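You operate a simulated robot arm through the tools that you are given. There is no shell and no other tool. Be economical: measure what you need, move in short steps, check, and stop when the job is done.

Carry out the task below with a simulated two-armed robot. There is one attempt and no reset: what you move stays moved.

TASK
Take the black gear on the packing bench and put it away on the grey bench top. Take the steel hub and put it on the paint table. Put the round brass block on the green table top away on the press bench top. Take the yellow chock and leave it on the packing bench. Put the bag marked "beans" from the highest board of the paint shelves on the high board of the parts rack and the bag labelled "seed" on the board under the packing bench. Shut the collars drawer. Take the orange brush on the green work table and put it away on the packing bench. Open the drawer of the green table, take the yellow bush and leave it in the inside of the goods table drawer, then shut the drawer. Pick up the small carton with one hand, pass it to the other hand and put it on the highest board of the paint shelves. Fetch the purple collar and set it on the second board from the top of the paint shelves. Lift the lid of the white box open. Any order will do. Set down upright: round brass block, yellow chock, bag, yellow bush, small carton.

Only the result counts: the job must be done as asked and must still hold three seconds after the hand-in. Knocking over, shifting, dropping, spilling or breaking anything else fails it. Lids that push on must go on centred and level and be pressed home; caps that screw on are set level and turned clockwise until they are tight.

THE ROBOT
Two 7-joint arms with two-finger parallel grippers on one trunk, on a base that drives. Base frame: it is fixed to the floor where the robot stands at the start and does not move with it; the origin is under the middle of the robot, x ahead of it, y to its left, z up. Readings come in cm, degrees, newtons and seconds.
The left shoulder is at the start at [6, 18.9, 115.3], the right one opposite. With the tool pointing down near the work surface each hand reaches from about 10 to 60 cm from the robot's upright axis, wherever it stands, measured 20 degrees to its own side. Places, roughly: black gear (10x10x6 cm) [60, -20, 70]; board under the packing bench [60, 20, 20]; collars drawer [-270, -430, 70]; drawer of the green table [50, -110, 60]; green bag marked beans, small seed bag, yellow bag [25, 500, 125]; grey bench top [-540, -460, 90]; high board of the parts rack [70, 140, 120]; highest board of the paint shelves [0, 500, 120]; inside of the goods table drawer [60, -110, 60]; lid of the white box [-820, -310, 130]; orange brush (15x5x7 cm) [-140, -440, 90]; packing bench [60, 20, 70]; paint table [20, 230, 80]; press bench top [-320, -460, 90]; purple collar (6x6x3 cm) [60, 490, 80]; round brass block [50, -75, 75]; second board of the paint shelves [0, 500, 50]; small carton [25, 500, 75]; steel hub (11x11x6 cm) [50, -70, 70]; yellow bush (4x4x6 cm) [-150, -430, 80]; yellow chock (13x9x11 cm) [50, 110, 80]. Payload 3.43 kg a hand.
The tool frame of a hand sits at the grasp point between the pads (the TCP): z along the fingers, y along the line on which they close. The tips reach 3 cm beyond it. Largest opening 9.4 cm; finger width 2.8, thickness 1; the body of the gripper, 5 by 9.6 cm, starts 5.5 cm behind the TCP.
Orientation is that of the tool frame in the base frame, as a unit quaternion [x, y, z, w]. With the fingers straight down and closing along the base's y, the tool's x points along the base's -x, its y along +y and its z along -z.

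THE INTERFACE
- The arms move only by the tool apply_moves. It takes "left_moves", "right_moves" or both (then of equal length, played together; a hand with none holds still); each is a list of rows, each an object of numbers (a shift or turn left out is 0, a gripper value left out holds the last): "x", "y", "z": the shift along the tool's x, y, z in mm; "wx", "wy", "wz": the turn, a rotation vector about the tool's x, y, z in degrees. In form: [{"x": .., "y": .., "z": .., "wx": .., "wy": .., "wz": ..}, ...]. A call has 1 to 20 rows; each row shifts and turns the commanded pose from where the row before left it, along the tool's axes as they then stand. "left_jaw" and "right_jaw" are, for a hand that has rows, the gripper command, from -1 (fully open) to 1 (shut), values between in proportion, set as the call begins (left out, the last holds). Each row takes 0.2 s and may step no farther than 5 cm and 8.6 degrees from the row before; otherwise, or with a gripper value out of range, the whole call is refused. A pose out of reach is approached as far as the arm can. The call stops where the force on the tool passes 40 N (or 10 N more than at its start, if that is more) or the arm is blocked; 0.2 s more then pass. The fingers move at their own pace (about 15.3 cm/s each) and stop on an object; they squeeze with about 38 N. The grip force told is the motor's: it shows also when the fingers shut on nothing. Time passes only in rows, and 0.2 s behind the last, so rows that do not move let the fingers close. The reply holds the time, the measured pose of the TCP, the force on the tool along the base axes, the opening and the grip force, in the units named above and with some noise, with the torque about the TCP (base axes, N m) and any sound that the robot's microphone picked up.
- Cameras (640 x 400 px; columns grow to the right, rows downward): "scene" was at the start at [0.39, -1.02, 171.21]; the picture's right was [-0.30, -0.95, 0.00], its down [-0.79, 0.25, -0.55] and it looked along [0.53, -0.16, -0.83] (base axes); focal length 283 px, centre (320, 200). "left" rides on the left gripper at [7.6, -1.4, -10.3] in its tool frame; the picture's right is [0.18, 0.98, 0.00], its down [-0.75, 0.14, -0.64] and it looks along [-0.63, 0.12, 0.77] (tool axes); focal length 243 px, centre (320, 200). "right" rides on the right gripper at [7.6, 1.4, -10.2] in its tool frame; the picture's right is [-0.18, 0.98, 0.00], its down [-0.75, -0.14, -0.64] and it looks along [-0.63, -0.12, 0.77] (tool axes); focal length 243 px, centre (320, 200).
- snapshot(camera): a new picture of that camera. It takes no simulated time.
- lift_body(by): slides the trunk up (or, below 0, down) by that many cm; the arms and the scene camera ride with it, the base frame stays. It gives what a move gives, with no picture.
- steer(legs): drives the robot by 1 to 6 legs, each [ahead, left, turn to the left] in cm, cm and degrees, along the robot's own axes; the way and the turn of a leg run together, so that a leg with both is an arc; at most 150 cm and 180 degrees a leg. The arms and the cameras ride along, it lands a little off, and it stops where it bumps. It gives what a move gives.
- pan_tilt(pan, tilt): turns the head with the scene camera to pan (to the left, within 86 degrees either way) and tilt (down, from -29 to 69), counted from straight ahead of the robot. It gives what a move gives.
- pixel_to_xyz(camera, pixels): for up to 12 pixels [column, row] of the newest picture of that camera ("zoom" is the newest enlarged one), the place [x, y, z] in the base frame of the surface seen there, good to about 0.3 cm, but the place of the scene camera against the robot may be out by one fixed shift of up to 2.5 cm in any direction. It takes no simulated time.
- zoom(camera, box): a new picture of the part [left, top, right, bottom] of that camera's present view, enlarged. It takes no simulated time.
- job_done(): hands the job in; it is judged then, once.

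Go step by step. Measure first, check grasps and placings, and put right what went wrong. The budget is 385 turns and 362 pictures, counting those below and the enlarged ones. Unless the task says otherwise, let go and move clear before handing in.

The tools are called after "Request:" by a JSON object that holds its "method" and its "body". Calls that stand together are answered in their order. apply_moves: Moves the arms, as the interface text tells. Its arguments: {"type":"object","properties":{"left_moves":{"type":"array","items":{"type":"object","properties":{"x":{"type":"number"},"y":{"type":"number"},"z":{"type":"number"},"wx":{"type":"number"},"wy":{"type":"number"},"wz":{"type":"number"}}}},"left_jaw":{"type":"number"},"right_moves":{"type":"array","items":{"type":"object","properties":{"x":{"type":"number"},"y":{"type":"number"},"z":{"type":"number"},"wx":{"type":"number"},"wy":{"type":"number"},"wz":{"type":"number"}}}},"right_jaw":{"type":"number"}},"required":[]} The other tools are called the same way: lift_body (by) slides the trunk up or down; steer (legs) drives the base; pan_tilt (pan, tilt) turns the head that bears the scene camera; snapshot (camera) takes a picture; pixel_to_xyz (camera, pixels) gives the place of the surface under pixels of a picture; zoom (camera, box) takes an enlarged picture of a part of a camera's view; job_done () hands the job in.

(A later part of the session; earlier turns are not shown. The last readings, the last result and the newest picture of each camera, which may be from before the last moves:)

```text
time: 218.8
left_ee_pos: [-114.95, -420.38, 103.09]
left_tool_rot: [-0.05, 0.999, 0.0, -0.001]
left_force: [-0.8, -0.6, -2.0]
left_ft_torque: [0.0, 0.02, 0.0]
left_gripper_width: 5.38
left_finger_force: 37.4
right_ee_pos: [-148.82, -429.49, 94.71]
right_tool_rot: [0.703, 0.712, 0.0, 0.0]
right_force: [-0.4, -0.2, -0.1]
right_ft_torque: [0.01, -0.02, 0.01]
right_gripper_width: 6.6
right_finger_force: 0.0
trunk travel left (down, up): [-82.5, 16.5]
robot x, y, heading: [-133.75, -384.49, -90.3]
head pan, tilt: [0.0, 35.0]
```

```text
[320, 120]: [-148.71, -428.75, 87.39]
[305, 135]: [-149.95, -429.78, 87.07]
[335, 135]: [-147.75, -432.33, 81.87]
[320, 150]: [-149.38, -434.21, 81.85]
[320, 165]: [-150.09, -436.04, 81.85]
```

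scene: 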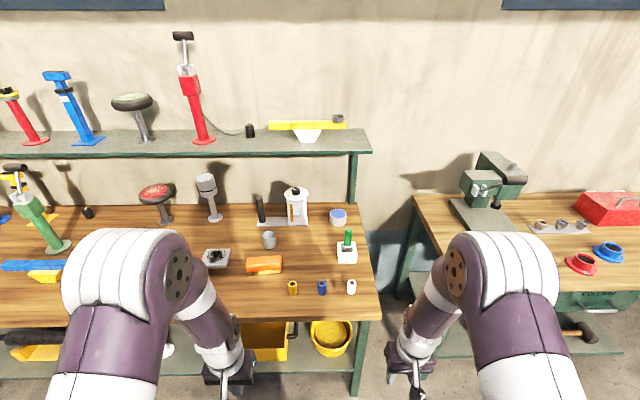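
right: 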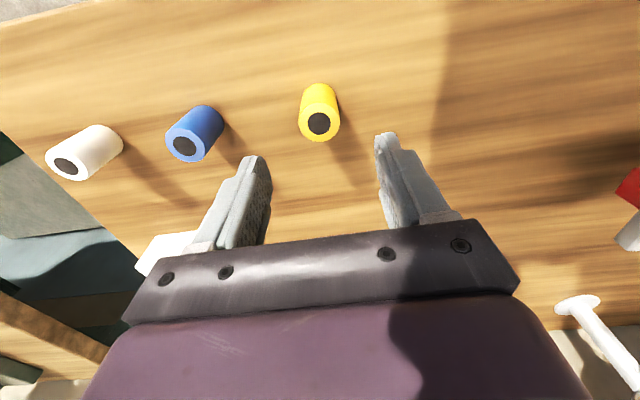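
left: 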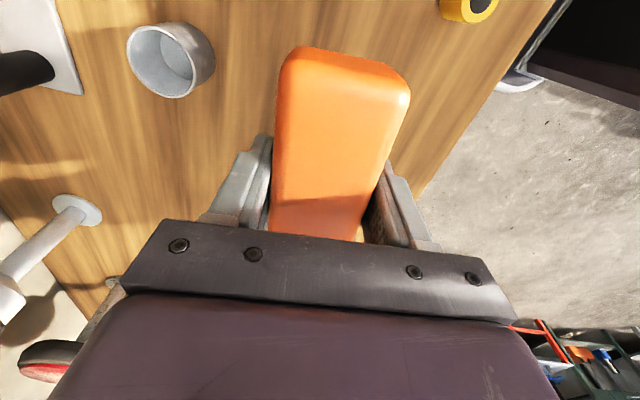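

Aligned. Descend 94 mm and grip.

Request:
{"method": "apply_moves", "body": {"right_moves": [{"x": 3, "z": 40}, {"z": 40}, {"z": 14}]}}

Request:
{"method": "apply_moves", "body": {"right_moves": [{}, {}, {}], "right_jaw": 1}}

Request:
{"method": "apply_moves", "body": {"right_moves": [{"z": -40}, {"z": -45}, {"z": -45}, {"z": -45}, {"x": 40}]}}

Request:
{"method": "snapshot", "body": {"camera": "right"}}

```text
time: 219.7
left_ee_pos: [-114.93, -420.39, 103.09]
left_tool_rot: [-0.05, 0.999, 0.001, -0.001]
left_force: [0.1, 0.2, -1.2]
left_ft_torque: [0.0, 0.02, 0.02]
left_gripper_width: 5.41
left_finger_force: 37.7
right_ee_pos: [-148.77, -428.96, 85.3]
right_tool_rot: [0.702, 0.712, -0.001, 0.0]
right_force: [-0.2, -1.1, 0.1]
right_ft_torque: [-0.03, 0.02, 0.01]
right_gripper_width: 6.55
right_finger_force: 0.1
trunk travel left (down, up): [-82.5, 16.5]
robot x, y, heading: [-133.95, -384.49, -90.4]
head pan, tilt: [0.0, 35.0]
```

```text
time: 220.4
left_ee_pos: [-114.88, -420.28, 103.03]
left_tool_rot: [-0.05, 0.999, 0.0, 0.0]
left_force: [0.1, 0.2, -1.4]
left_ft_torque: [0.03, 0.05, -0.01]
left_gripper_width: 5.42
left_finger_force: 38.0
right_ee_pos: [-148.81, -429.06, 85.38]
right_tool_rot: [0.702, 0.712, 0.0, 0.001]
right_force: [0.2, 0.0, 0.0]
right_ft_torque: [-0.01, -0.04, 0.0]
right_gripper_width: 3.03
right_finger_force: 37.9
trunk travel left (down, up): [-82.5, 16.5]
robot x, y, heading: [-134.06, -384.39, -90.2]
head pan, tilt: [0.0, 35.0]
```

```text
time: 221.7
left_ee_pos: [-115.07, -420.16, 103.18]
left_tool_rot: [-0.051, 0.999, -0.001, 0.0]
left_force: [0.2, -0.6, -0.7]
left_ft_torque: [0.0, -0.01, 0.0]
left_gripper_width: 5.4
left_finger_force: 38.1
right_ee_pos: [-148.83, -424.94, 102.94]
right_tool_rot: [0.702, 0.712, -0.001, 0.0]
right_force: [-0.5, 1.0, -0.4]
right_ft_torque: [-0.02, 0.0, 0.04]
right_gripper_width: 3.04
right_finger_force: 37.9
trunk travel left (down, up): [-82.5, 16.5]
robot x, y, heading: [-133.9, -384.47, -90.5]
head pan, tilt: [0.0, 35.0]
```

```text
280 pictures are left
```

right: 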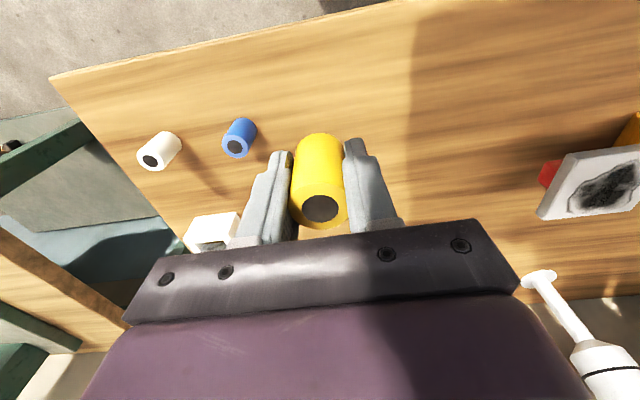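

Bush held, base 3.5 cm below the TCP. Drive back along the clear lane (x≈-80) to the packing bench.

Request:
{"method": "steer", "body": {"legs": [[-60, 0, 0], [0, 0, 90], [54, 0, 0], [0, 145, 0], [0, 145, 0]]}}

Request:
{"method": "pan_tilt", "body": {"pan": 10, "tilt": 35}}

Request:
{"method": "snapshot", "body": {"camera": "scene"}}

```text
time: 245.2
left_ee_pos: [-40.45, -16.09, 103.11]
left_tool_rot: [0.739, -0.674, 0.0, 0.001]
left_force: [0.6, 1.0, -1.7]
left_ft_torque: [0.01, -0.04, -0.01]
left_gripper_width: 5.38
left_finger_force: 38.1
right_ee_pos: [-36.1, -50.3, 102.77]
right_tool_rot: [-0.001, 1.0, 0.0, -0.001]
right_force: [0.5, 0.5, -1.3]
right_ft_torque: [-0.01, 0.0, 0.0]
right_gripper_width: 3.0
right_finger_force: 38.0
trunk travel left (down, up): [-82.5, 16.5]
robot x, y, heading: [-76.43, -34.95, -1.1]
head pan, tilt: [0.0, 35.0]
```

```text
time: 245.9
left_ee_pos: [-40.56, -16.25, 103.11]
left_tool_rot: [0.738, -0.675, 0.001, 0.001]
left_force: [0.4, 0.4, -1.4]
left_ft_torque: [-0.05, -0.02, 0.01]
left_gripper_width: 5.39
left_finger_force: 38.1
right_ee_pos: [-36.14, -50.21, 102.9]
right_tool_rot: [-0.002, 1.0, 0.001, 0.001]
right_force: [-0.1, 0.3, -0.1]
right_ft_torque: [-0.02, -0.02, 0.02]
right_gripper_width: 3.0
right_finger_force: 38.0
trunk travel left (down, up): [-82.5, 16.5]
robot x, y, heading: [-76.88, -35.0, -1.0]
head pan, tilt: [10.0, 35.0]
```

```text
279 pictures are left
```

scene: 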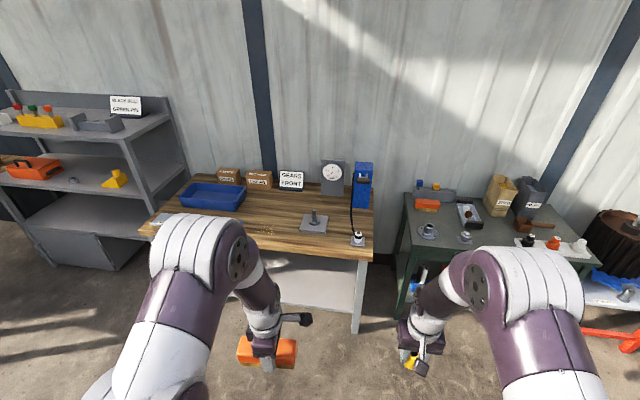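

Clear approach. Drive up to the packing bench for the brush.

Request:
{"method": "steer", "body": {"legs": [[78, 8, 1]]}}

Request:
{"method": "pan_tilt", "body": {"pan": 15, "tilt": 50}}

Request:
{"method": "snapshot", "body": {"camera": "scene"}}

Request:
{"method": "pixel_to_xyz", "body": {"camera": "scene", "pixels": [[340, 230], [330, 220], [300, 240], [380, 235], [405, 215], [330, 260], [370, 265], [340, 200], [300, 210], [255, 230]]}}

```text
time: 250.2
left_ee_pos: [37.71, -8.09, 103.12]
left_tool_rot: [0.744, -0.668, 0.001, 0.001]
left_force: [0.1, 0.0, -1.3]
left_ft_torque: [-0.02, 0.0, -0.02]
left_gripper_width: 5.37
left_finger_force: 38.5
right_ee_pos: [42.69, -41.98, 102.84]
right_tool_rot: [-0.011, 1.0, 0.0, 0.001]
right_force: [0.4, 0.3, -0.7]
right_ft_torque: [-0.01, 0.01, -0.02]
right_gripper_width: 3.01
right_finger_force: 37.8
trunk travel left (down, up): [-82.5, 16.5]
robot x, y, heading: [1.82, -27.28, -0.1]
head pan, tilt: [10.0, 35.0]
```

```text
time: 250.9
left_ee_pos: [37.68, -8.09, 103.13]
left_tool_rot: [0.744, -0.669, 0.0, 0.002]
left_force: [0.0, -0.2, -1.3]
left_ft_torque: [-0.01, -0.03, 0.01]
left_gripper_width: 5.4
left_finger_force: 37.9
right_ee_pos: [42.88, -42.06, 102.78]
right_tool_rot: [-0.009, 1.0, 0.0, 0.0]
right_force: [0.2, 0.4, 0.7]
right_ft_torque: [0.0, 0.01, 0.02]
right_gripper_width: 2.99
right_finger_force: 38.2
trunk travel left (down, up): [-82.5, 16.5]
robot x, y, heading: [1.66, -27.49, 0.2]
head pan, tilt: [15.0, 50.0]
```

```text
278 pictures are left
```

scene: 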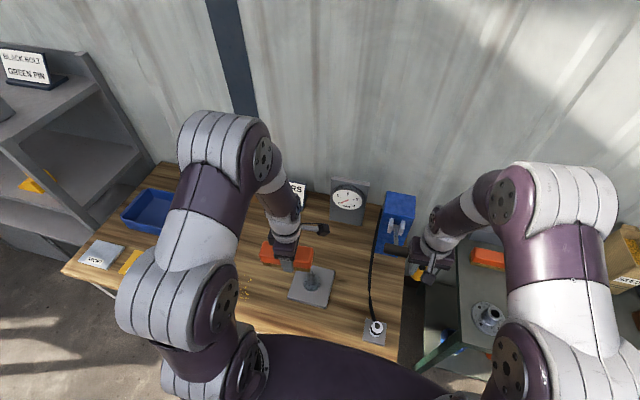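

```text
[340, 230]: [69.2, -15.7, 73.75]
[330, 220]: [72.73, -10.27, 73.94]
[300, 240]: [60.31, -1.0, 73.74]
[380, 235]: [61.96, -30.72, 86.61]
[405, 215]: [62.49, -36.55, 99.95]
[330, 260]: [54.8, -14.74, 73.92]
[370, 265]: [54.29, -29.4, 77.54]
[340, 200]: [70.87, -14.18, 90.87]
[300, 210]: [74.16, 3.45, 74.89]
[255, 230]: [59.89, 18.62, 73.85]
```

Free spot around (59,-4) on the bench. Bring the brush over it and look from the wrist.

Request:
{"method": "apply_moves", "body": {"left_moves": [{"y": -43, "x": -4}, {"y": -43, "x": -4}, {"y": -43, "x": -4}, {"y": -43, "x": -3}, {"y": -43, "x": -3}]}}

Request:
{"method": "snapshot", "body": {"camera": "left"}}

Request:
{"method": "snapshot", "body": {"camera": "scene"}}

```text
time: 252.2
left_ee_pos: [59.08, -4.22, 103.07]
left_tool_rot: [0.744, -0.669, 0.0, 0.001]
left_force: [0.2, 0.7, -1.5]
left_ft_torque: [-0.03, 0.06, -0.03]
left_gripper_width: 5.37
left_finger_force: 38.2
right_ee_pos: [42.87, -42.08, 102.72]
right_tool_rot: [-0.01, 1.0, 0.001, 0.0]
right_force: [0.4, 0.3, 0.1]
right_ft_torque: [0.0, -0.01, -0.03]
right_gripper_width: 3.0
right_finger_force: 37.9
trunk travel left (down, up): [-82.5, 16.5]
robot x, y, heading: [2.03, -27.56, 0.2]
head pan, tilt: [15.0, 50.0]
```

```text
277 pictures are left
```

left: 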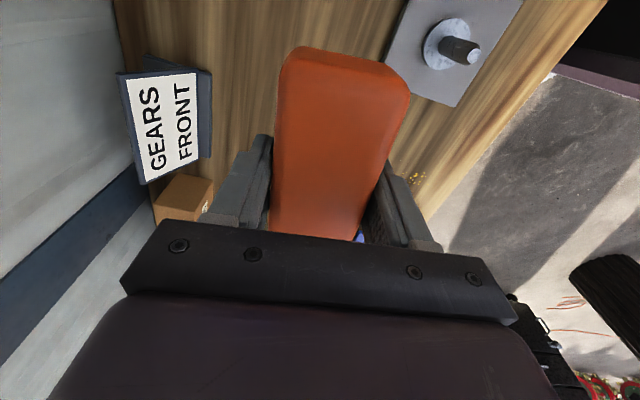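

```text
276 pictures are left
```

scene: 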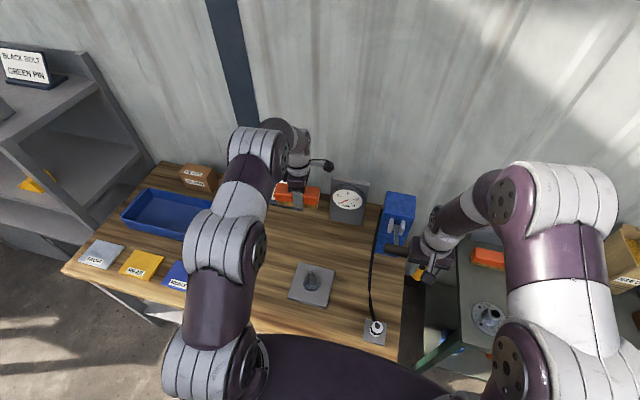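

Clear underneath. Lower to contact (TCP≈77).

Request:
{"method": "apply_moves", "body": {"left_moves": [{"z": 45}, {"z": 45}, {"z": 45}, {"z": 45}, {"z": 45}, {"z": 25}, {"z": 6}]}}

Request:
{"method": "apply_moves", "body": {"left_moves": [{"z": 2}, {"z": 2}, {}]}}

```text
time: 253.8
left_ee_pos: [58.85, -4.14, 77.42]
left_tool_rot: [0.744, -0.668, 0.002, 0.002]
left_force: [-0.6, -1.0, -1.9]
left_ft_torque: [0.0, -0.04, -0.04]
left_gripper_width: 5.37
left_finger_force: 37.7
right_ee_pos: [42.78, -42.04, 102.85]
right_tool_rot: [-0.01, 1.0, 0.0, 0.0]
right_force: [-0.2, 1.2, 0.4]
right_ft_torque: [0.02, -0.02, 0.01]
right_gripper_width: 3.0
right_finger_force: 38.5
trunk travel left (down, up): [-82.5, 16.5]
robot x, y, heading: [1.91, -27.5, 0.5]
head pan, tilt: [15.0, 50.0]
```

```text
time: 254.6
left_ee_pos: [58.88, -4.11, 77.06]
left_tool_rot: [0.744, -0.669, 0.0, 0.001]
left_force: [0.6, -0.1, -1.6]
left_ft_torque: [-0.06, -0.03, 0.04]
left_gripper_width: 5.41
left_finger_force: 38.0
right_ee_pos: [42.68, -42.04, 102.85]
right_tool_rot: [-0.011, 1.0, 0.0, 0.001]
right_force: [-0.3, -0.4, -0.7]
right_ft_torque: [0.01, 0.0, 0.03]
right_gripper_width: 2.98
right_finger_force: 38.3
trunk travel left (down, up): [-82.5, 16.5]
robot x, y, heading: [2.02, -27.24, -0.1]
head pan, tilt: [15.0, 50.0]
```

Request:
{"method": "apply_moves", "body": {"left_moves": [{"z": 2}, {}]}}

Request:
{"method": "apply_moves", "body": {"left_moves": [{"z": 1.5}, {}]}}

```text
time: 255.2
left_ee_pos: [58.97, -4.04, 76.85]
left_tool_rot: [0.744, -0.668, 0.001, 0.001]
left_force: [0.2, -0.3, -1.1]
left_ft_torque: [-0.02, -0.03, 0.02]
left_gripper_width: 5.39
left_finger_force: 38.0
right_ee_pos: [42.69, -42.11, 102.93]
right_tool_rot: [-0.01, 1.0, 0.0, 0.0]
right_force: [0.3, 0.7, -0.6]
right_ft_torque: [0.01, 0.03, 0.01]
right_gripper_width: 3.0
right_finger_force: 38.1
trunk travel left (down, up): [-82.5, 16.5]
robot x, y, heading: [2.29, -27.53, -0.0]
head pan, tilt: [15.0, 50.0]
```

```text
time: 255.8
left_ee_pos: [58.86, -4.14, 76.78]
left_tool_rot: [0.744, -0.668, 0.001, 0.001]
left_force: [0.5, -0.4, -1.4]
left_ft_torque: [-0.01, 0.03, 0.03]
left_gripper_width: 5.39
left_finger_force: 38.5
right_ee_pos: [42.78, -42.14, 102.88]
right_tool_rot: [-0.011, 1.0, 0.0, 0.0]
right_force: [0.7, -0.7, -0.6]
right_ft_torque: [0.02, -0.02, 0.03]
right_gripper_width: 2.98
right_finger_force: 37.9
trunk travel left (down, up): [-82.5, 16.5]
robot x, y, heading: [2.36, -27.66, 0.1]
head pan, tilt: [15.0, 50.0]
```

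Request:
{"method": "apply_moves", "body": {"left_moves": [{"z": 2}, {"z": 2}, {}]}}

```text
time: 256.6
left_ee_pos: [58.86, -4.12, 76.68]
left_tool_rot: [0.744, -0.668, 0.003, -0.001]
left_force: [-0.4, 2.9, 18.8]
left_ft_torque: [0.24, 0.43, -0.05]
left_gripper_width: 5.4
left_finger_force: 37.8
right_ee_pos: [42.57, -41.98, 102.93]
right_tool_rot: [-0.01, 1.0, 0.0, 0.001]
right_force: [0.0, 0.1, 0.0]
right_ft_torque: [-0.01, 0.01, 0.0]
right_gripper_width: 2.99
right_finger_force: 37.6
trunk travel left (down, up): [-82.5, 16.5]
robot x, y, heading: [2.05, -27.3, -0.2]
head pan, tilt: [15.0, 50.0]
```

Contact at 18.8 N. Release, rise and straighten the left wrist.

Request:
{"method": "apply_moves", "body": {"left_moves": [{"z": -1.5}, {}, {}], "left_jaw": -0.6}}

Request:
{"method": "apply_moves", "body": {"left_moves": [{"z": -40}, {"z": -45}, {"z": -45}, {"z": -45}, {"z": -45}, {"z": -45}, {"y": 45}, {"y": 45}, {"y": 45}, {"y": 45}]}}

Request:
{"method": "apply_moves", "body": {"left_moves": [{"wz": 5}, {"wz": 5}, {"wz": 5}, {"wz": 5}, {"wz": 5}, {"wz": 5}, {"wz": 5}, {"wz": 5}, {"wz": 5}, {"wz": 5}, {"wz": 5}, {"wz": 5}, {"wz": 5}, {"wz": 5}, {"wz": 5}, {"wz": 5}, {"wz": 5}, {"wz": 5}, {"wz": 6}]}}

Request:
{"method": "snapshot", "body": {"camera": "scene"}}

```text
time: 257.4
left_ee_pos: [58.85, -4.04, 76.65]
left_tool_rot: [0.744, -0.669, 0.001, 0.001]
left_force: [-0.6, 0.0, 0.7]
left_ft_torque: [0.01, -0.01, 0.0]
left_gripper_width: 7.5
left_finger_force: 0.1
right_ee_pos: [42.81, -42.17, 102.79]
right_tool_rot: [-0.01, 1.0, 0.0, -0.001]
right_force: [0.7, 0.0, -1.1]
right_ft_torque: [0.0, 0.01, -0.02]
right_gripper_width: 2.99
right_finger_force: 38.0
trunk travel left (down, up): [-82.5, 16.5]
robot x, y, heading: [2.39, -27.63, 0.0]
head pan, tilt: [15.0, 50.0]
```

```text
time: 259.6
left_ee_pos: [40.85, -6.01, 103.31]
left_tool_rot: [0.744, -0.669, 0.001, 0.0]
left_force: [0.1, -0.3, -1.0]
left_ft_torque: [-0.01, 0.01, 0.02]
left_gripper_width: 7.49
left_finger_force: 0.2
right_ee_pos: [42.7, -42.06, 102.83]
right_tool_rot: [-0.011, 1.0, 0.0, 0.0]
right_force: [0.5, 0.3, 0.0]
right_ft_torque: [0.02, -0.03, 0.01]
right_gripper_width: 3.02
right_finger_force: 37.8
trunk travel left (down, up): [-82.5, 16.5]
robot x, y, heading: [2.39, -27.69, 0.0]
head pan, tilt: [15.0, 50.0]
```

```text
time: 263.6
left_ee_pos: [40.91, -6.05, 103.01]
left_tool_rot: [-0.001, 1.0, 0.0, 0.0]
left_force: [0.0, 0.4, 0.4]
left_ft_torque: [-0.03, -0.01, 0.0]
left_gripper_width: 7.53
left_finger_force: 0.0
right_ee_pos: [42.79, -42.04, 102.82]
right_tool_rot: [-0.011, 1.0, 0.001, 0.002]
right_force: [0.0, -0.1, -0.4]
right_ft_torque: [0.0, 0.01, 0.01]
right_gripper_width: 3.0
right_finger_force: 37.5
trunk travel left (down, up): [-82.5, 16.5]
robot x, y, heading: [1.77, -27.41, 0.0]
head pan, tilt: [15.0, 50.0]
```

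```text
275 pictures are left
```

scene: 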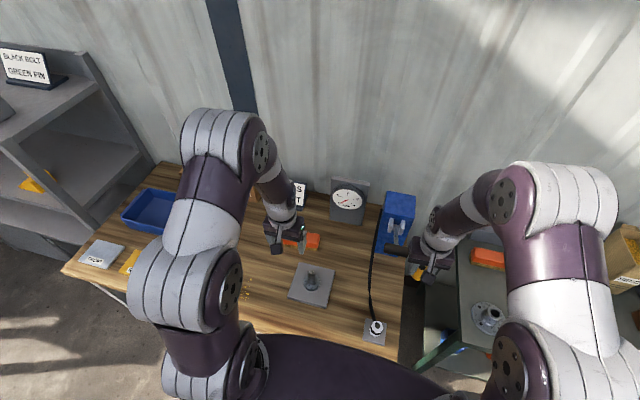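

Brush lies on the bench. Now to the green table drawer: back off 30, strafe right 86.

Request:
{"method": "steer", "body": {"legs": [[-42, 0, 0], [0, -86, 0]]}}

Request:
{"method": "pan_tilt", "body": {"pan": 0, "tilt": 45}}

Request:
{"method": "snapshot", "body": {"camera": "scene"}}

Request:
{"method": "snapshot", "body": {"camera": "left"}}

```text
time: 270.3
left_ee_pos: [-1.04, -92.55, 103.01]
left_tool_rot: [0.001, 1.0, -0.001, -0.001]
left_force: [-0.3, 0.4, -0.7]
left_ft_torque: [0.02, -0.03, 0.01]
left_gripper_width: 7.56
left_finger_force: 0.1
right_ee_pos: [0.66, -128.5, 102.88]
right_tool_rot: [-0.009, 1.0, 0.001, 0.001]
right_force: [0.4, -0.5, -1.1]
right_ft_torque: [0.02, -0.01, 0.01]
right_gripper_width: 2.99
right_finger_force: 37.8
trunk travel left (down, up): [-82.5, 16.5]
robot x, y, heading: [-40.05, -114.08, -0.1]
head pan, tilt: [15.0, 50.0]
```

```text
time: 271.1
left_ee_pos: [-0.99, -92.49, 103.07]
left_tool_rot: [0.001, 1.0, -0.001, 0.0]
left_force: [0.3, -0.5, -0.5]
left_ft_torque: [0.0, -0.03, -0.01]
left_gripper_width: 7.52
left_finger_force: 0.0
right_ee_pos: [0.58, -128.6, 102.77]
right_tool_rot: [-0.008, 1.0, -0.001, 0.001]
right_force: [-0.6, -0.4, -0.5]
right_ft_torque: [0.01, 0.01, 0.02]
right_gripper_width: 3.0
right_finger_force: 37.6
trunk travel left (down, up): [-82.5, 16.5]
robot x, y, heading: [-39.95, -113.83, -0.2]
head pan, tilt: [0.0, 45.0]
```

```text
274 pictures are left
```

scene: 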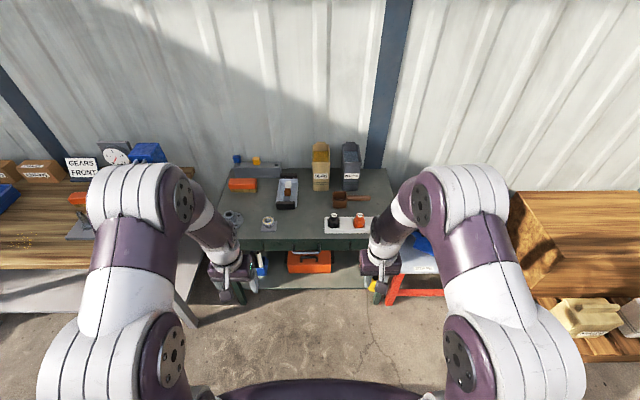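

```text
273 pictures are left
```

left: 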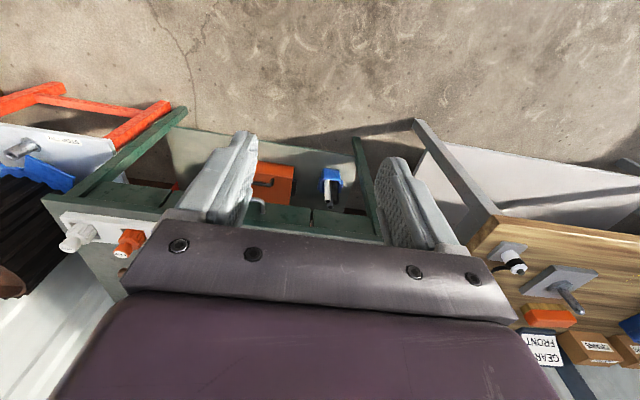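

Request:
{"method": "zoom", "body": {"camera": "scene", "box": [220, 170, 400, 290]}}

Request:
{"method": "pixel_to_xyz", "body": {"camera": "zoom", "pixels": [[175, 265], [320, 265], [310, 255], [270, 262], [350, 262], [460, 260], [310, 275], [420, 270], [160, 240]]}}

```text
3.33 times, centred on (310, 230) of scene
```

zoom: 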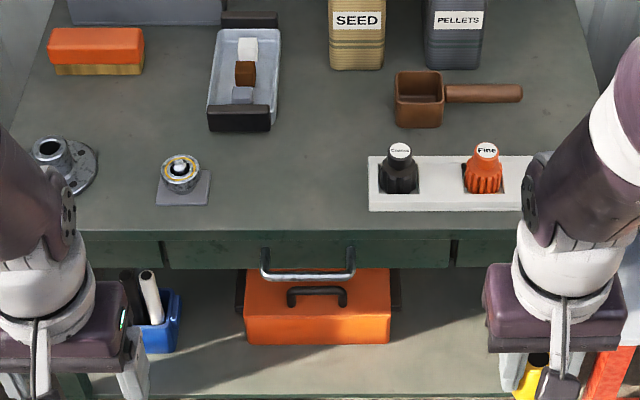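

```text
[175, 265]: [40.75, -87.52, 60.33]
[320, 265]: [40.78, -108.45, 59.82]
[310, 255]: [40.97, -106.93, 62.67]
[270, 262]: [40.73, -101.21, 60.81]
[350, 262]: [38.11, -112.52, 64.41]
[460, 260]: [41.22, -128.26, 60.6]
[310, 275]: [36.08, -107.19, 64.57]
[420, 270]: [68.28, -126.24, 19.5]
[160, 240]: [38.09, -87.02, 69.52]
```

Drawer face x≈40.8, handle bar ≈(36,-107,63). I'll approach, lower the trunk 15 cm, and turn the left wrist to grip the bar at 45°.

Request:
{"method": "steer", "body": {"legs": [[20, -4, 0]]}}

Request:
{"method": "lift_body", "body": {"by": -15}}

Request:
{"method": "apply_moves", "body": {"left_moves": [{"wz": -5}, {"wz": -5}, {"wz": -5}, {"wz": -5}, {"wz": -5}, {"wz": -5}, {"wz": -5}, {"wz": -5}, {"wz": -5}, {"wz": -5}, {"wz": -5}, {"wz": -5}, {"wz": -5}, {"wz": -5}, {"wz": -5}, {"wz": -5}, {"wz": -5}, {"wz": -5}], "left_jaw": 0.15}}

Request:
{"method": "apply_moves", "body": {"left_moves": [{"wx": 5}, {"wx": 5}, {"wx": 5}, {"wx": 5}, {"wx": 5}, {"wx": 5}, {"wx": 5}, {"wx": 5}, {"wx": 5}]}}

Request:
{"method": "snapshot", "body": {"camera": "left"}}

Request:
{"method": "snapshot", "body": {"camera": "scene"}}

```text
time: 272.7
left_ee_pos: [18.98, -96.61, 103.03]
left_tool_rot: [0.0, 1.0, -0.001, 0.001]
left_force: [-0.7, 0.1, 0.5]
left_ft_torque: [0.0, 0.01, 0.01]
left_gripper_width: 7.54
left_finger_force: 0.1
right_ee_pos: [20.65, -132.72, 102.82]
right_tool_rot: [-0.008, 1.0, 0.0, 0.001]
right_force: [0.2, 0.2, 0.1]
right_ft_torque: [0.0, -0.01, 0.0]
right_gripper_width: 2.98
right_finger_force: 38.2
trunk travel left (down, up): [-82.5, 16.5]
robot x, y, heading: [-20.06, -117.8, -0.1]
head pan, tilt: [0.0, 45.0]
```

```text
time: 274.4
left_ee_pos: [19.03, -96.61, 87.94]
left_tool_rot: [0.001, 1.0, -0.001, 0.0]
left_force: [0.6, -0.1, -0.5]
left_ft_torque: [-0.01, 0.0, -0.01]
left_gripper_width: 7.53
left_finger_force: 0.1
right_ee_pos: [20.67, -132.74, 87.78]
right_tool_rot: [-0.009, 1.0, 0.0, 0.001]
right_force: [0.0, -1.3, -1.1]
right_ft_torque: [0.0, 0.0, -0.01]
right_gripper_width: 2.98
right_finger_force: 37.8
trunk travel left (down, up): [-67.5, 31.5]
robot x, y, heading: [-19.97, -117.81, -0.4]
head pan, tilt: [0.0, 45.0]
```

```text
time: 278.2
left_ee_pos: [18.88, -96.69, 87.94]
left_tool_rot: [0.707, -0.707, 0.001, 0.001]
left_force: [0.0, -0.3, -0.5]
left_ft_torque: [0.02, -0.01, 0.02]
left_gripper_width: 3.98
left_finger_force: 0.0
right_ee_pos: [20.73, -132.7, 87.95]
right_tool_rot: [-0.009, 1.0, 0.0, 0.001]
right_force: [0.4, 0.0, -0.4]
right_ft_torque: [0.02, -0.02, 0.01]
right_gripper_width: 3.04
right_finger_force: 38.1
trunk travel left (down, up): [-67.5, 31.5]
robot x, y, heading: [-19.63, -118.15, -0.3]
head pan, tilt: [0.0, 45.0]
```

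```text
time: 280.2
left_ee_pos: [18.87, -95.16, 87.9]
left_tool_rot: [0.663, -0.66, 0.226, -0.273]
left_force: [0.1, 1.0, -0.4]
left_ft_torque: [-0.02, 0.02, -0.01]
left_gripper_width: 4.0
left_finger_force: 0.0
left hand out of reach, approached as far as the arm can: row 6, 7
right_ee_pos: [20.65, -132.59, 87.91]
right_tool_rot: [-0.008, 1.0, 0.0, 0.002]
right_force: [-0.4, 0.3, 0.2]
right_ft_torque: [0.03, 0.01, 0.01]
right_gripper_width: 3.0
right_finger_force: 37.5
trunk travel left (down, up): [-67.5, 31.5]
robot x, y, heading: [-19.76, -117.88, -0.1]
head pan, tilt: [0.0, 45.0]
```

```text
271 pictures are left
```

left: 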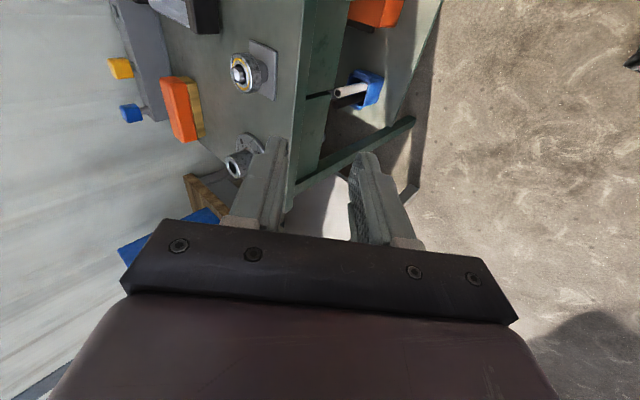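

```text
270 pictures are left
```

scene: 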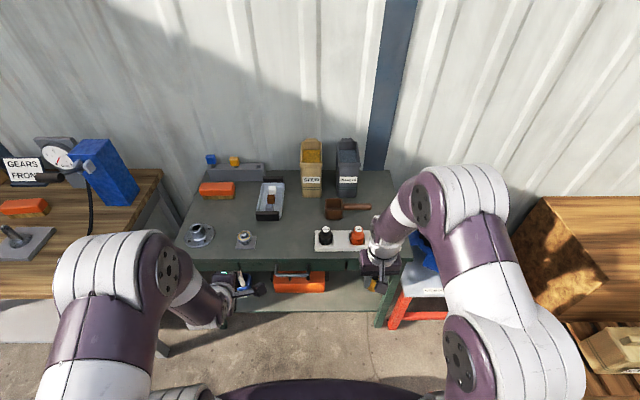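

Move the left hand right 12 cm in front of the handle and look.

Request:
{"method": "apply_moves", "body": {"left_moves": [{"x": 40}, {"x": 40}, {"x": 40}]}}

Request:
{"method": "snapshot", "body": {"camera": "left"}}

```text
time: 281.1
left_ee_pos: [19.25, -107.2, 87.05]
left_tool_rot: [0.662, -0.661, 0.224, -0.274]
left_force: [-1.6, -0.7, 0.3]
left_ft_torque: [0.01, -0.02, -0.01]
left_gripper_width: 4.02
left_finger_force: 0.1
right_ee_pos: [20.76, -132.76, 87.72]
right_tool_rot: [-0.009, 1.0, 0.001, 0.0]
right_force: [-0.1, -0.5, -0.8]
right_ft_torque: [0.03, -0.02, 0.02]
right_gripper_width: 2.99
right_finger_force: 38.0
trunk travel left (down, up): [-67.5, 31.5]
robot x, y, heading: [-20.22, -117.9, -0.0]
head pan, tilt: [0.0, 45.0]
```

```text
269 pictures are left
```

left: 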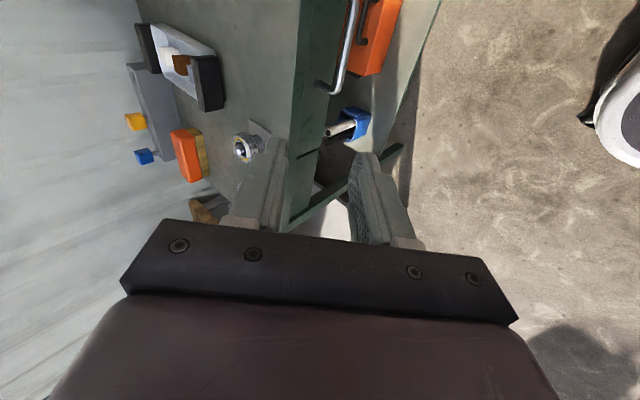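

Handle bar seen at (345,50)–(333,92). Measure.

Request:
{"method": "pixel_to_xyz", "body": {"camera": "left", "pixels": [[346, 50], [341, 75], [352, 15], [335, 92], [323, 87], [305, 60], [310, 110], [295, 110]]}}

```text
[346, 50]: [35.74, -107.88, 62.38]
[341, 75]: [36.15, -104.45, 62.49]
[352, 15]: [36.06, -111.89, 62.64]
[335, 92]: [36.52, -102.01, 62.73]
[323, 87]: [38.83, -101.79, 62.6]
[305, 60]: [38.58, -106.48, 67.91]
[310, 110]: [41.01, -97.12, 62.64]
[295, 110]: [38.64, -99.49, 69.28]
```

Bar centre (36.2,-107,62.3). Align and slide along the finger axis toward it.

Request:
{"method": "apply_moves", "body": {"left_moves": [{"x": 18, "y": 36}, {"z": 40}, {"z": 40}, {"z": 40}, {"z": 40}, {"z": 40}], "left_jaw": 0.25}}

Request:
{"method": "snapshot", "body": {"camera": "left"}}

Request:
{"method": "pixel_to_xyz", "body": {"camera": "left", "pixels": [[318, 60], [318, 90], [320, 110], [322, 130]]}}

```text
time: 282.4
left_ee_pos: [29.76, -107.66, 69.39]
left_tool_rot: [0.662, -0.662, 0.224, -0.272]
left_force: [0.5, 0.1, -0.5]
left_ft_torque: [-0.02, 0.01, -0.01]
left_gripper_width: 3.52
left_finger_force: 0.1
right_ee_pos: [20.76, -132.58, 87.88]
right_tool_rot: [-0.009, 1.0, 0.0, 0.0]
right_force: [0.4, 0.5, -0.3]
right_ft_torque: [0.03, -0.01, -0.01]
right_gripper_width: 2.99
right_finger_force: 37.8
trunk travel left (down, up): [-67.5, 31.5]
robot x, y, heading: [-20.03, -117.79, -0.3]
head pan, tilt: [0.0, 45.0]
```

```text
268 pictures are left
```

left: 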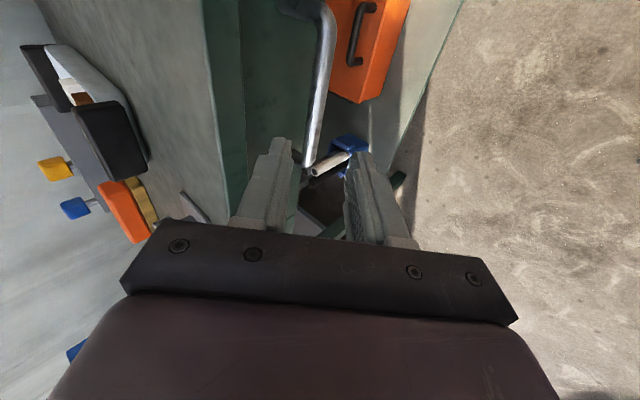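

```text
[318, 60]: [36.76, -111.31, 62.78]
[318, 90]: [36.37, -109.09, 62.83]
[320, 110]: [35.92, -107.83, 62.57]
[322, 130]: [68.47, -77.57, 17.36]
```

Centred. Slide 83 mm more and close on the bar.

Request:
{"method": "apply_moves", "body": {"left_moves": [{"z": 30}, {"z": 30}, {"z": 23}]}}

Request:
{"method": "apply_moves", "body": {"left_moves": [{}, {}, {}], "left_jaw": 1}}

Request:
{"method": "snapshot", "body": {"camera": "left"}}

```text
time: 283.2
left_ee_pos: [35.26, -106.99, 63.37]
left_tool_rot: [0.663, -0.66, 0.225, -0.272]
left_force: [-0.4, -0.2, -0.3]
left_ft_torque: [-0.02, 0.0, -0.01]
left_gripper_width: 3.51
left_finger_force: 0.0
right_ee_pos: [20.7, -132.64, 87.71]
right_tool_rot: [-0.009, 1.0, 0.0, 0.0]
right_force: [-1.1, -0.1, -0.6]
right_ft_torque: [-0.01, 0.01, 0.0]
right_gripper_width: 2.99
right_finger_force: 38.4
trunk travel left (down, up): [-67.5, 31.5]
robot x, y, heading: [-19.83, -117.84, 0.1]
head pan, tilt: [0.0, 45.0]
```

```text
time: 284.1
left_ee_pos: [35.18, -107.07, 63.54]
left_tool_rot: [0.662, -0.66, 0.226, -0.274]
left_force: [3.4, 0.7, 11.4]
left_ft_torque: [-0.92, -0.21, 0.92]
left_gripper_width: 1.41
left_finger_force: 44.8
right_ee_pos: [20.62, -132.78, 87.89]
right_tool_rot: [-0.009, 1.0, 0.0, 0.001]
right_force: [0.5, -0.4, 0.3]
right_ft_torque: [-0.01, 0.0, -0.02]
right_gripper_width: 2.99
right_finger_force: 37.6
trunk travel left (down, up): [-67.5, 31.5]
robot x, y, heading: [-19.98, -117.95, -0.2]
head pan, tilt: [0.0, 45.0]
```

```text
267 pictures are left
```

left: 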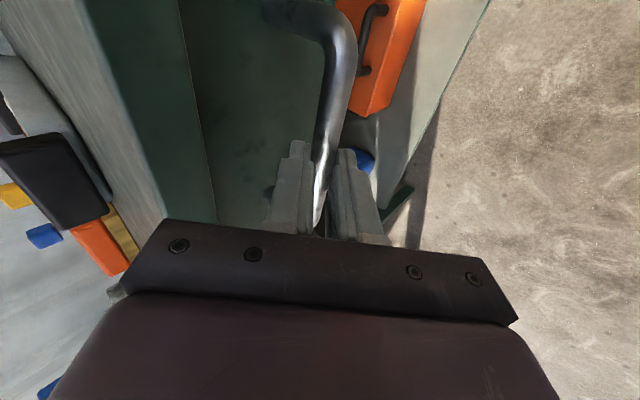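

Gripped the handle. Pull straight back 16 cm with the arm.

Request:
{"method": "apply_moves", "body": {"left_moves": [{"y": 15, "z": -13.2, "x": -0.5}, {"y": 15, "z": -13.2, "x": -0.5}, {"y": 15, "z": -13.2, "x": -0.5}, {"y": 15, "z": -13.2, "x": -0.5}, {"y": 15, "z": -13.2, "x": -0.5}, {"y": 15, "z": -13.2, "x": -0.5}, {"y": 15, "z": -13.2, "x": -0.5}, {"y": 15, "z": -13.2, "x": -0.5}]}}

Request:
{"method": "snapshot", "body": {"camera": "scene"}}

```text
time: 285.9
left_ee_pos: [18.97, -107.17, 63.47]
left_tool_rot: [0.662, -0.661, 0.224, -0.274]
left_force: [-0.8, -6.7, 24.2]
left_ft_torque: [-0.88, -0.3, 0.77]
left_gripper_width: 1.38
left_finger_force: 45.2
right_ee_pos: [20.64, -132.72, 87.8]
right_tool_rot: [-0.008, 1.0, 0.002, 0.002]
right_force: [-0.1, 0.5, -0.2]
right_ft_torque: [0.0, 0.01, 0.0]
right_gripper_width: 3.01
right_finger_force: 38.0
trunk travel left (down, up): [-67.5, 31.5]
robot x, y, heading: [-19.98, -117.92, -0.1]
head pan, tilt: [0.0, 45.0]
```

```text
266 pictures are left
```

scene: 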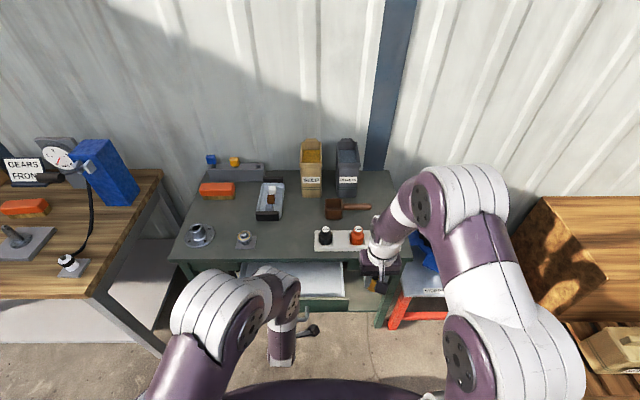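

Drawer is open ~16 cm; I keep hold of it. Bring the bush over the drawer's right part.

Request:
{"method": "apply_moves", "body": {"right_moves": [{"x": -26, "y": 33}, {"x": -26, "y": 33}, {"x": -26, "y": 33}, {"x": -26, "y": 33}]}}

Request:
{"method": "snapshot", "body": {"camera": "right"}}

```text
time: 286.9
left_ee_pos: [19.09, -106.99, 63.53]
left_tool_rot: [0.662, -0.661, 0.225, -0.273]
left_force: [1.8, -2.9, 21.8]
left_ft_torque: [-1.33, -0.25, 0.53]
left_gripper_width: 1.4
left_finger_force: 44.5
right_ee_pos: [30.76, -119.42, 87.96]
right_tool_rot: [-0.008, 1.0, 0.0, 0.001]
right_force: [0.4, -0.6, 0.1]
right_ft_torque: [0.02, 0.01, 0.01]
right_gripper_width: 3.0
right_finger_force: 38.0
trunk travel left (down, up): [-67.5, 31.5]
robot x, y, heading: [-19.77, -118.05, -0.3]
head pan, tilt: [0.0, 45.0]
```

```text
265 pictures are left
```

right: 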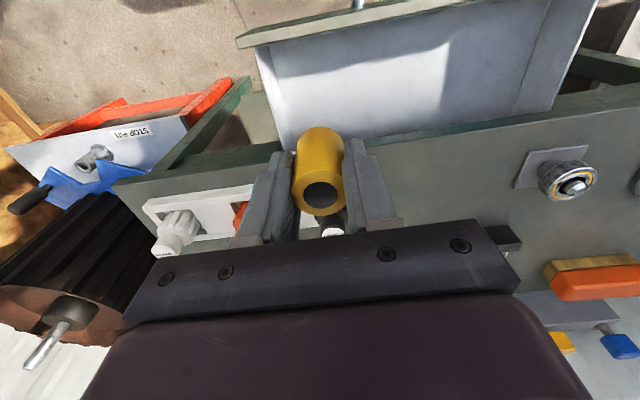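

Request:
{"method": "pixel_to_xyz", "body": {"camera": "right", "pixels": [[330, 100], [300, 110], [420, 90], [265, 60], [360, 10], [400, 130], [290, 140], [440, 60]]}}

```text
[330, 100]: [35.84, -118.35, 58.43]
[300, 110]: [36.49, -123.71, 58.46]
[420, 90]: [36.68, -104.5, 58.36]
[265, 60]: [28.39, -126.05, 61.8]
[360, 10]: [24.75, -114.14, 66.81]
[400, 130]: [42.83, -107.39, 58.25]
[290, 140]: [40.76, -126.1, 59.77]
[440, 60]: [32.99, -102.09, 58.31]
```

Drawer floor z=58.4; spot at (31,-119.4) is free. Lower to TCP≈62.1.

Request:
{"method": "apply_moves", "body": {"right_moves": [{"z": 45}, {"z": 45}, {"z": 45}, {"z": 45}, {"z": 45}, {"z": 30}]}}

Request:
{"method": "apply_moves", "body": {"right_moves": [{"z": 2}, {"z": 2}, {}]}}

```text
time: 288.2
left_ee_pos: [18.95, -107.12, 63.51]
left_tool_rot: [0.663, -0.66, 0.224, -0.273]
left_force: [9.4, -8.1, -2.5]
left_ft_torque: [-0.5, -0.01, 1.36]
left_gripper_width: 1.4
left_finger_force: 44.7
right_ee_pos: [30.97, -119.38, 62.63]
right_tool_rot: [-0.008, 1.0, 0.002, 0.005]
right_force: [-4.9, 0.6, 29.8]
right_ft_torque: [-0.07, 0.12, 0.03]
right_gripper_width: 3.03
right_finger_force: 38.0
trunk travel left (down, up): [-67.5, 31.5]
robot x, y, heading: [-19.62, -117.94, -0.1]
head pan, tilt: [0.0, 45.0]
```

```text
time: 289.1
left_ee_pos: [18.94, -107.11, 63.51]
left_tool_rot: [0.662, -0.661, 0.224, -0.273]
left_force: [-5.2, -10.7, 3.7]
left_ft_torque: [-1.38, -0.02, 0.52]
left_gripper_width: 1.37
left_finger_force: 45.5
right_ee_pos: [30.95, -119.23, 62.22]
right_tool_rot: [-0.008, 1.0, 0.001, 0.004]
right_force: [8.7, 0.2, 29.3]
right_ft_torque: [-0.02, -0.31, 0.0]
right_gripper_width: 3.02
right_finger_force: 38.5
trunk travel left (down, up): [-67.5, 31.5]
robot x, y, heading: [-19.89, -118.03, -0.2]
head pan, tilt: [0.0, 45.0]
```

Contact. Ease up 2.5 mm and release.

Request:
{"method": "apply_moves", "body": {"right_moves": [{"z": -2.5}, {}]}}

Request:
{"method": "apply_moves", "body": {"right_moves": [{}, {}, {}], "right_jaw": -0.05}}

Request:
{"method": "apply_moves", "body": {"right_moves": [{"z": -20}, {"z": -40}, {"z": -45}, {"z": -45}, {"z": -45}, {"z": -45}]}}

Request:
{"method": "snapshot", "body": {"camera": "right"}}

```text
time: 289.6
left_ee_pos: [19.06, -107.01, 63.42]
left_tool_rot: [0.663, -0.66, 0.225, -0.273]
left_force: [-6.6, -9.5, 7.7]
left_ft_torque: [-1.18, -0.05, 0.59]
left_gripper_width: 1.4
left_finger_force: 44.4
right_ee_pos: [30.62, -119.41, 62.23]
right_tool_rot: [-0.008, 1.0, 0.0, 0.0]
right_force: [4.0, -0.6, 11.8]
right_ft_torque: [0.01, -0.29, -0.07]
right_gripper_width: 3.01
right_finger_force: 38.2
trunk travel left (down, up): [-67.5, 31.5]
robot x, y, heading: [-19.87, -118.04, -0.2]
head pan, tilt: [0.0, 45.0]
```

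```text
time: 290.4
left_ee_pos: [19.17, -107.15, 63.45]
left_tool_rot: [0.663, -0.66, 0.225, -0.273]
left_force: [3.3, -4.4, 13.3]
left_ft_torque: [-0.55, -0.21, 1.32]
left_gripper_width: 1.4
left_finger_force: 45.0
right_ee_pos: [30.92, -119.41, 62.18]
right_tool_rot: [-0.008, 1.0, 0.0, 0.001]
right_force: [-1.0, 0.7, 0.6]
right_ft_torque: [-0.01, -0.02, 0.0]
right_gripper_width: 4.93
right_finger_force: 0.1
trunk travel left (down, up): [-67.5, 31.5]
robot x, y, heading: [-20.02, -118.34, -0.1]
head pan, tilt: [0.0, 45.0]
```

```text
time: 291.9
left_ee_pos: [19.09, -107.18, 63.55]
left_tool_rot: [0.662, -0.661, 0.225, -0.273]
left_force: [-0.9, -2.5, 19.0]
left_ft_torque: [-1.03, -0.29, 0.81]
left_gripper_width: 1.38
left_finger_force: 44.7
right_ee_pos: [30.8, -119.25, 86.47]
right_tool_rot: [-0.009, 1.0, 0.0, 0.002]
right_force: [0.2, 0.3, 0.3]
right_ft_torque: [0.02, 0.01, -0.01]
right_gripper_width: 4.93
right_finger_force: 0.0
trunk travel left (down, up): [-67.5, 31.5]
robot x, y, heading: [-19.61, -117.62, -0.5]
head pan, tilt: [0.0, 45.0]
```

```text
264 pictures are left
```

right: 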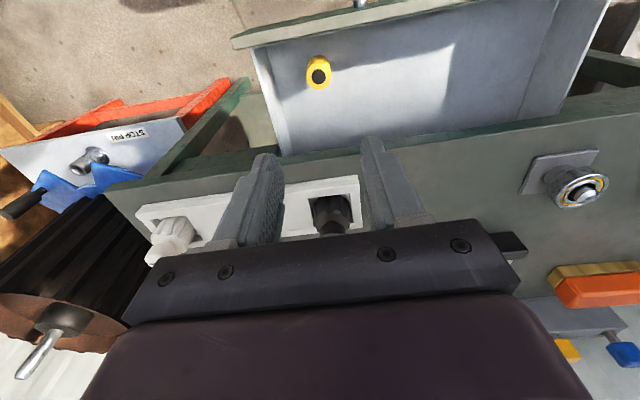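

Bush stands upright in the drawer at (318,73). Move the right hand clear and push the drawer shut slowly.

Request:
{"method": "apply_moves", "body": {"right_moves": [{"y": -40}, {"y": -40, "x": 20}, {"y": -30, "x": 35}, {"x": 40}, {"x": 40}]}}

Request:
{"method": "apply_moves", "body": {"left_moves": [{"y": -5.3, "z": 4.6}, {"y": -6.8, "z": 5.9}, {"y": -6.8, "z": 5.9}, {"y": -6.8, "z": 5.9}, {"y": -6.8, "z": 5.9}, {"y": -6.8, "z": 5.9}, {"y": -6.8, "z": 5.9}, {"y": -6.8, "z": 5.9}, {"y": -6.8, "z": 5.9}, {"y": -6.8, "z": 5.9}, {"y": -6.8, "z": 5.9}, {"y": -6.8, "z": 5.9}, {"y": -6.8, "z": 5.9}, {"y": -6.8, "z": 5.9}, {"y": -6.8, "z": 5.9}, {"y": -6.8, "z": 5.9}, {"y": -6.8, "z": 5.9}, {"y": -5, "z": 4.4}]}}

```text
time: 293.1
left_ee_pos: [19.06, -107.08, 63.44]
left_tool_rot: [0.663, -0.66, 0.225, -0.273]
left_force: [-2.1, -4.2, 19.4]
left_ft_torque: [-0.91, -0.3, 1.0]
left_gripper_width: 1.41
left_finger_force: 45.4
right_ee_pos: [17.49, -130.7, 86.22]
right_tool_rot: [-0.008, 1.0, 0.001, 0.002]
right_force: [-0.5, 0.1, -0.3]
right_ft_torque: [-0.02, -0.03, -0.01]
right_gripper_width: 4.94
right_finger_force: 0.0
trunk travel left (down, up): [-67.5, 31.5]
robot x, y, heading: [-19.78, -117.77, -0.2]
head pan, tilt: [0.0, 45.0]
```

```text
time: 296.9
left_ee_pos: [34.94, -106.87, 63.51]
left_tool_rot: [0.662, -0.661, 0.222, -0.273]
left_force: [-2.4, -35.7, -4.0]
left_ft_torque: [-1.44, 0.1, 0.46]
left_gripper_width: 1.42
left_finger_force: 44.9
right_ee_pos: [17.66, -130.79, 86.18]
right_tool_rot: [-0.008, 1.0, 0.002, 0.001]
right_force: [0.4, -0.2, -0.1]
right_ft_torque: [0.02, -0.03, 0.02]
right_gripper_width: 4.95
right_finger_force: 0.1
trunk travel left (down, up): [-67.5, 31.5]
robot x, y, heading: [-19.9, -117.76, -0.1]
head pan, tilt: [0.0, 45.0]
```

Almost home (closed position is x≈35.2); relieve the sideways load and push the last few mm.

Request:
{"method": "apply_moves", "body": {"left_moves": [{"x": 3}, {"x": 2}, {}]}}

Request:
{"method": "apply_moves", "body": {"left_moves": [{"y": -2.3, "z": 2}, {"y": -2.3, "z": 2}, {"y": -2.3, "z": 2}, {"y": -2.3, "z": 2}]}}

```text
time: 297.6
left_ee_pos: [34.92, -106.91, 63.48]
left_tool_rot: [0.664, -0.659, 0.223, -0.274]
left_force: [1.1, 6.6, 5.8]
left_ft_torque: [0.33, 0.04, 1.97]
left_gripper_width: 1.39
left_finger_force: 45.2
right_ee_pos: [17.63, -130.43, 86.17]
right_tool_rot: [-0.009, 1.0, 0.001, 0.0]
right_force: [0.3, -0.3, 0.6]
right_ft_torque: [-0.01, 0.04, 0.01]
right_gripper_width: 4.91
right_finger_force: 0.1
trunk travel left (down, up): [-67.5, 31.5]
robot x, y, heading: [-20.29, -117.63, 0.0]
head pan, tilt: [0.0, 45.0]
```

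```text
time: 298.6
left_ee_pos: [35.62, -106.91, 63.52]
left_tool_rot: [0.663, -0.661, 0.223, -0.272]
left_force: [-31.4, 19.8, 13.9]
left_ft_torque: [-0.48, 0.29, 1.31]
left_gripper_width: 1.41
left_finger_force: 44.7
right_ee_pos: [17.25, -130.46, 86.34]
right_tool_rot: [-0.008, 1.0, -0.001, 0.003]
right_force: [-0.2, 0.1, -0.5]
right_ft_torque: [0.0, -0.01, 0.02]
right_gripper_width: 4.96
right_finger_force: 0.0
trunk travel left (down, up): [-67.5, 31.5]
robot x, y, heading: [-20.04, -117.99, 0.0]
head pan, tilt: [0.0, 45.0]
```

Drawer is firmly shut (31 N back-push). Relax, open and withdraw.

Request:
{"method": "apply_moves", "body": {"left_moves": [{"y": 1, "z": -1}, {}, {}], "left_jaw": 0.25}}

Request:
{"method": "apply_moves", "body": {"left_moves": [{"z": -30}, {"z": -40}, {"z": -40}, {"z": -40}, {"z": -40}, {"z": -40}, {"z": -40}]}}

Request:
{"method": "snapshot", "body": {"camera": "scene"}}

Request:
{"method": "snapshot", "body": {"camera": "left"}}

Request:
{"method": "pixel_to_xyz", "body": {"camera": "left", "pixels": [[346, 50], [310, 110], [305, 60]]}}

```text
time: 299.4
left_ee_pos: [36.19, -107.16, 63.47]
left_tool_rot: [0.662, -0.661, 0.224, -0.273]
left_force: [0.9, 0.5, -0.9]
left_ft_torque: [-0.02, 0.01, -0.01]
left_gripper_width: 3.55
left_finger_force: 0.0
right_ee_pos: [17.75, -130.63, 86.22]
right_tool_rot: [-0.008, 1.0, -0.001, 0.001]
right_force: [-0.2, -0.2, -0.5]
right_ft_torque: [0.0, 0.01, 0.0]
right_gripper_width: 4.94
right_finger_force: 0.1
trunk travel left (down, up): [-67.5, 31.5]
robot x, y, heading: [-20.01, -117.74, -0.2]
head pan, tilt: [0.0, 45.0]
```

```text
time: 301.1
left_ee_pos: [18.13, -108.82, 83.86]
left_tool_rot: [0.662, -0.661, 0.224, -0.272]
left_force: [-0.5, -0.1, -0.1]
left_ft_torque: [0.0, -0.02, -0.01]
left_gripper_width: 3.52
left_finger_force: 0.0
right_ee_pos: [17.56, -130.61, 86.32]
right_tool_rot: [-0.009, 1.0, 0.0, 0.001]
right_force: [0.1, 0.2, 0.0]
right_ft_torque: [-0.02, 0.02, 0.01]
right_gripper_width: 4.93
right_finger_force: 0.1
trunk travel left (down, up): [-67.5, 31.5]
robot x, y, heading: [-19.78, -118.05, -0.3]
head pan, tilt: [0.0, 45.0]
```

```text
263 pictures are left
```

scene: 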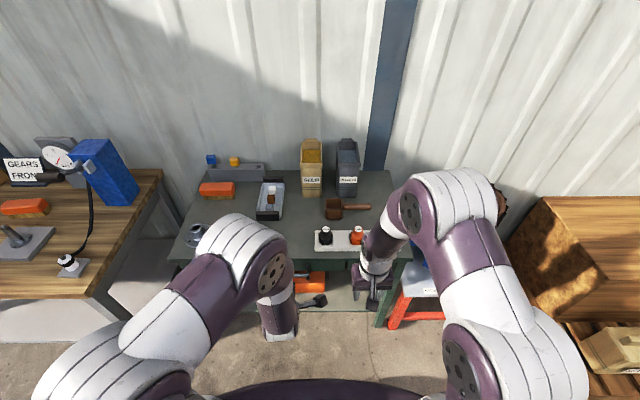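

```text
262 pictures are left
```

left: 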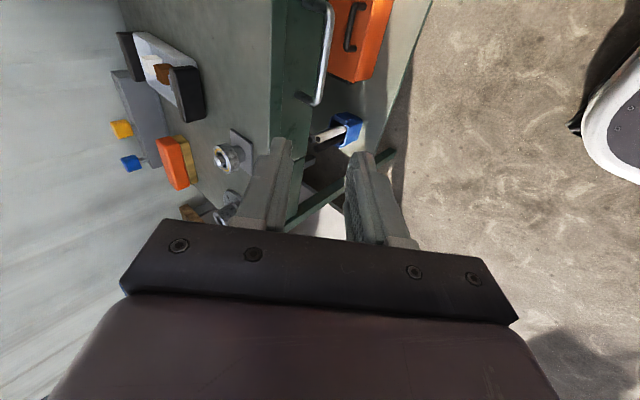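

```text
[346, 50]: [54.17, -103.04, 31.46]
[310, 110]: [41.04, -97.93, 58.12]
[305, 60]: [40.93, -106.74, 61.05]
```

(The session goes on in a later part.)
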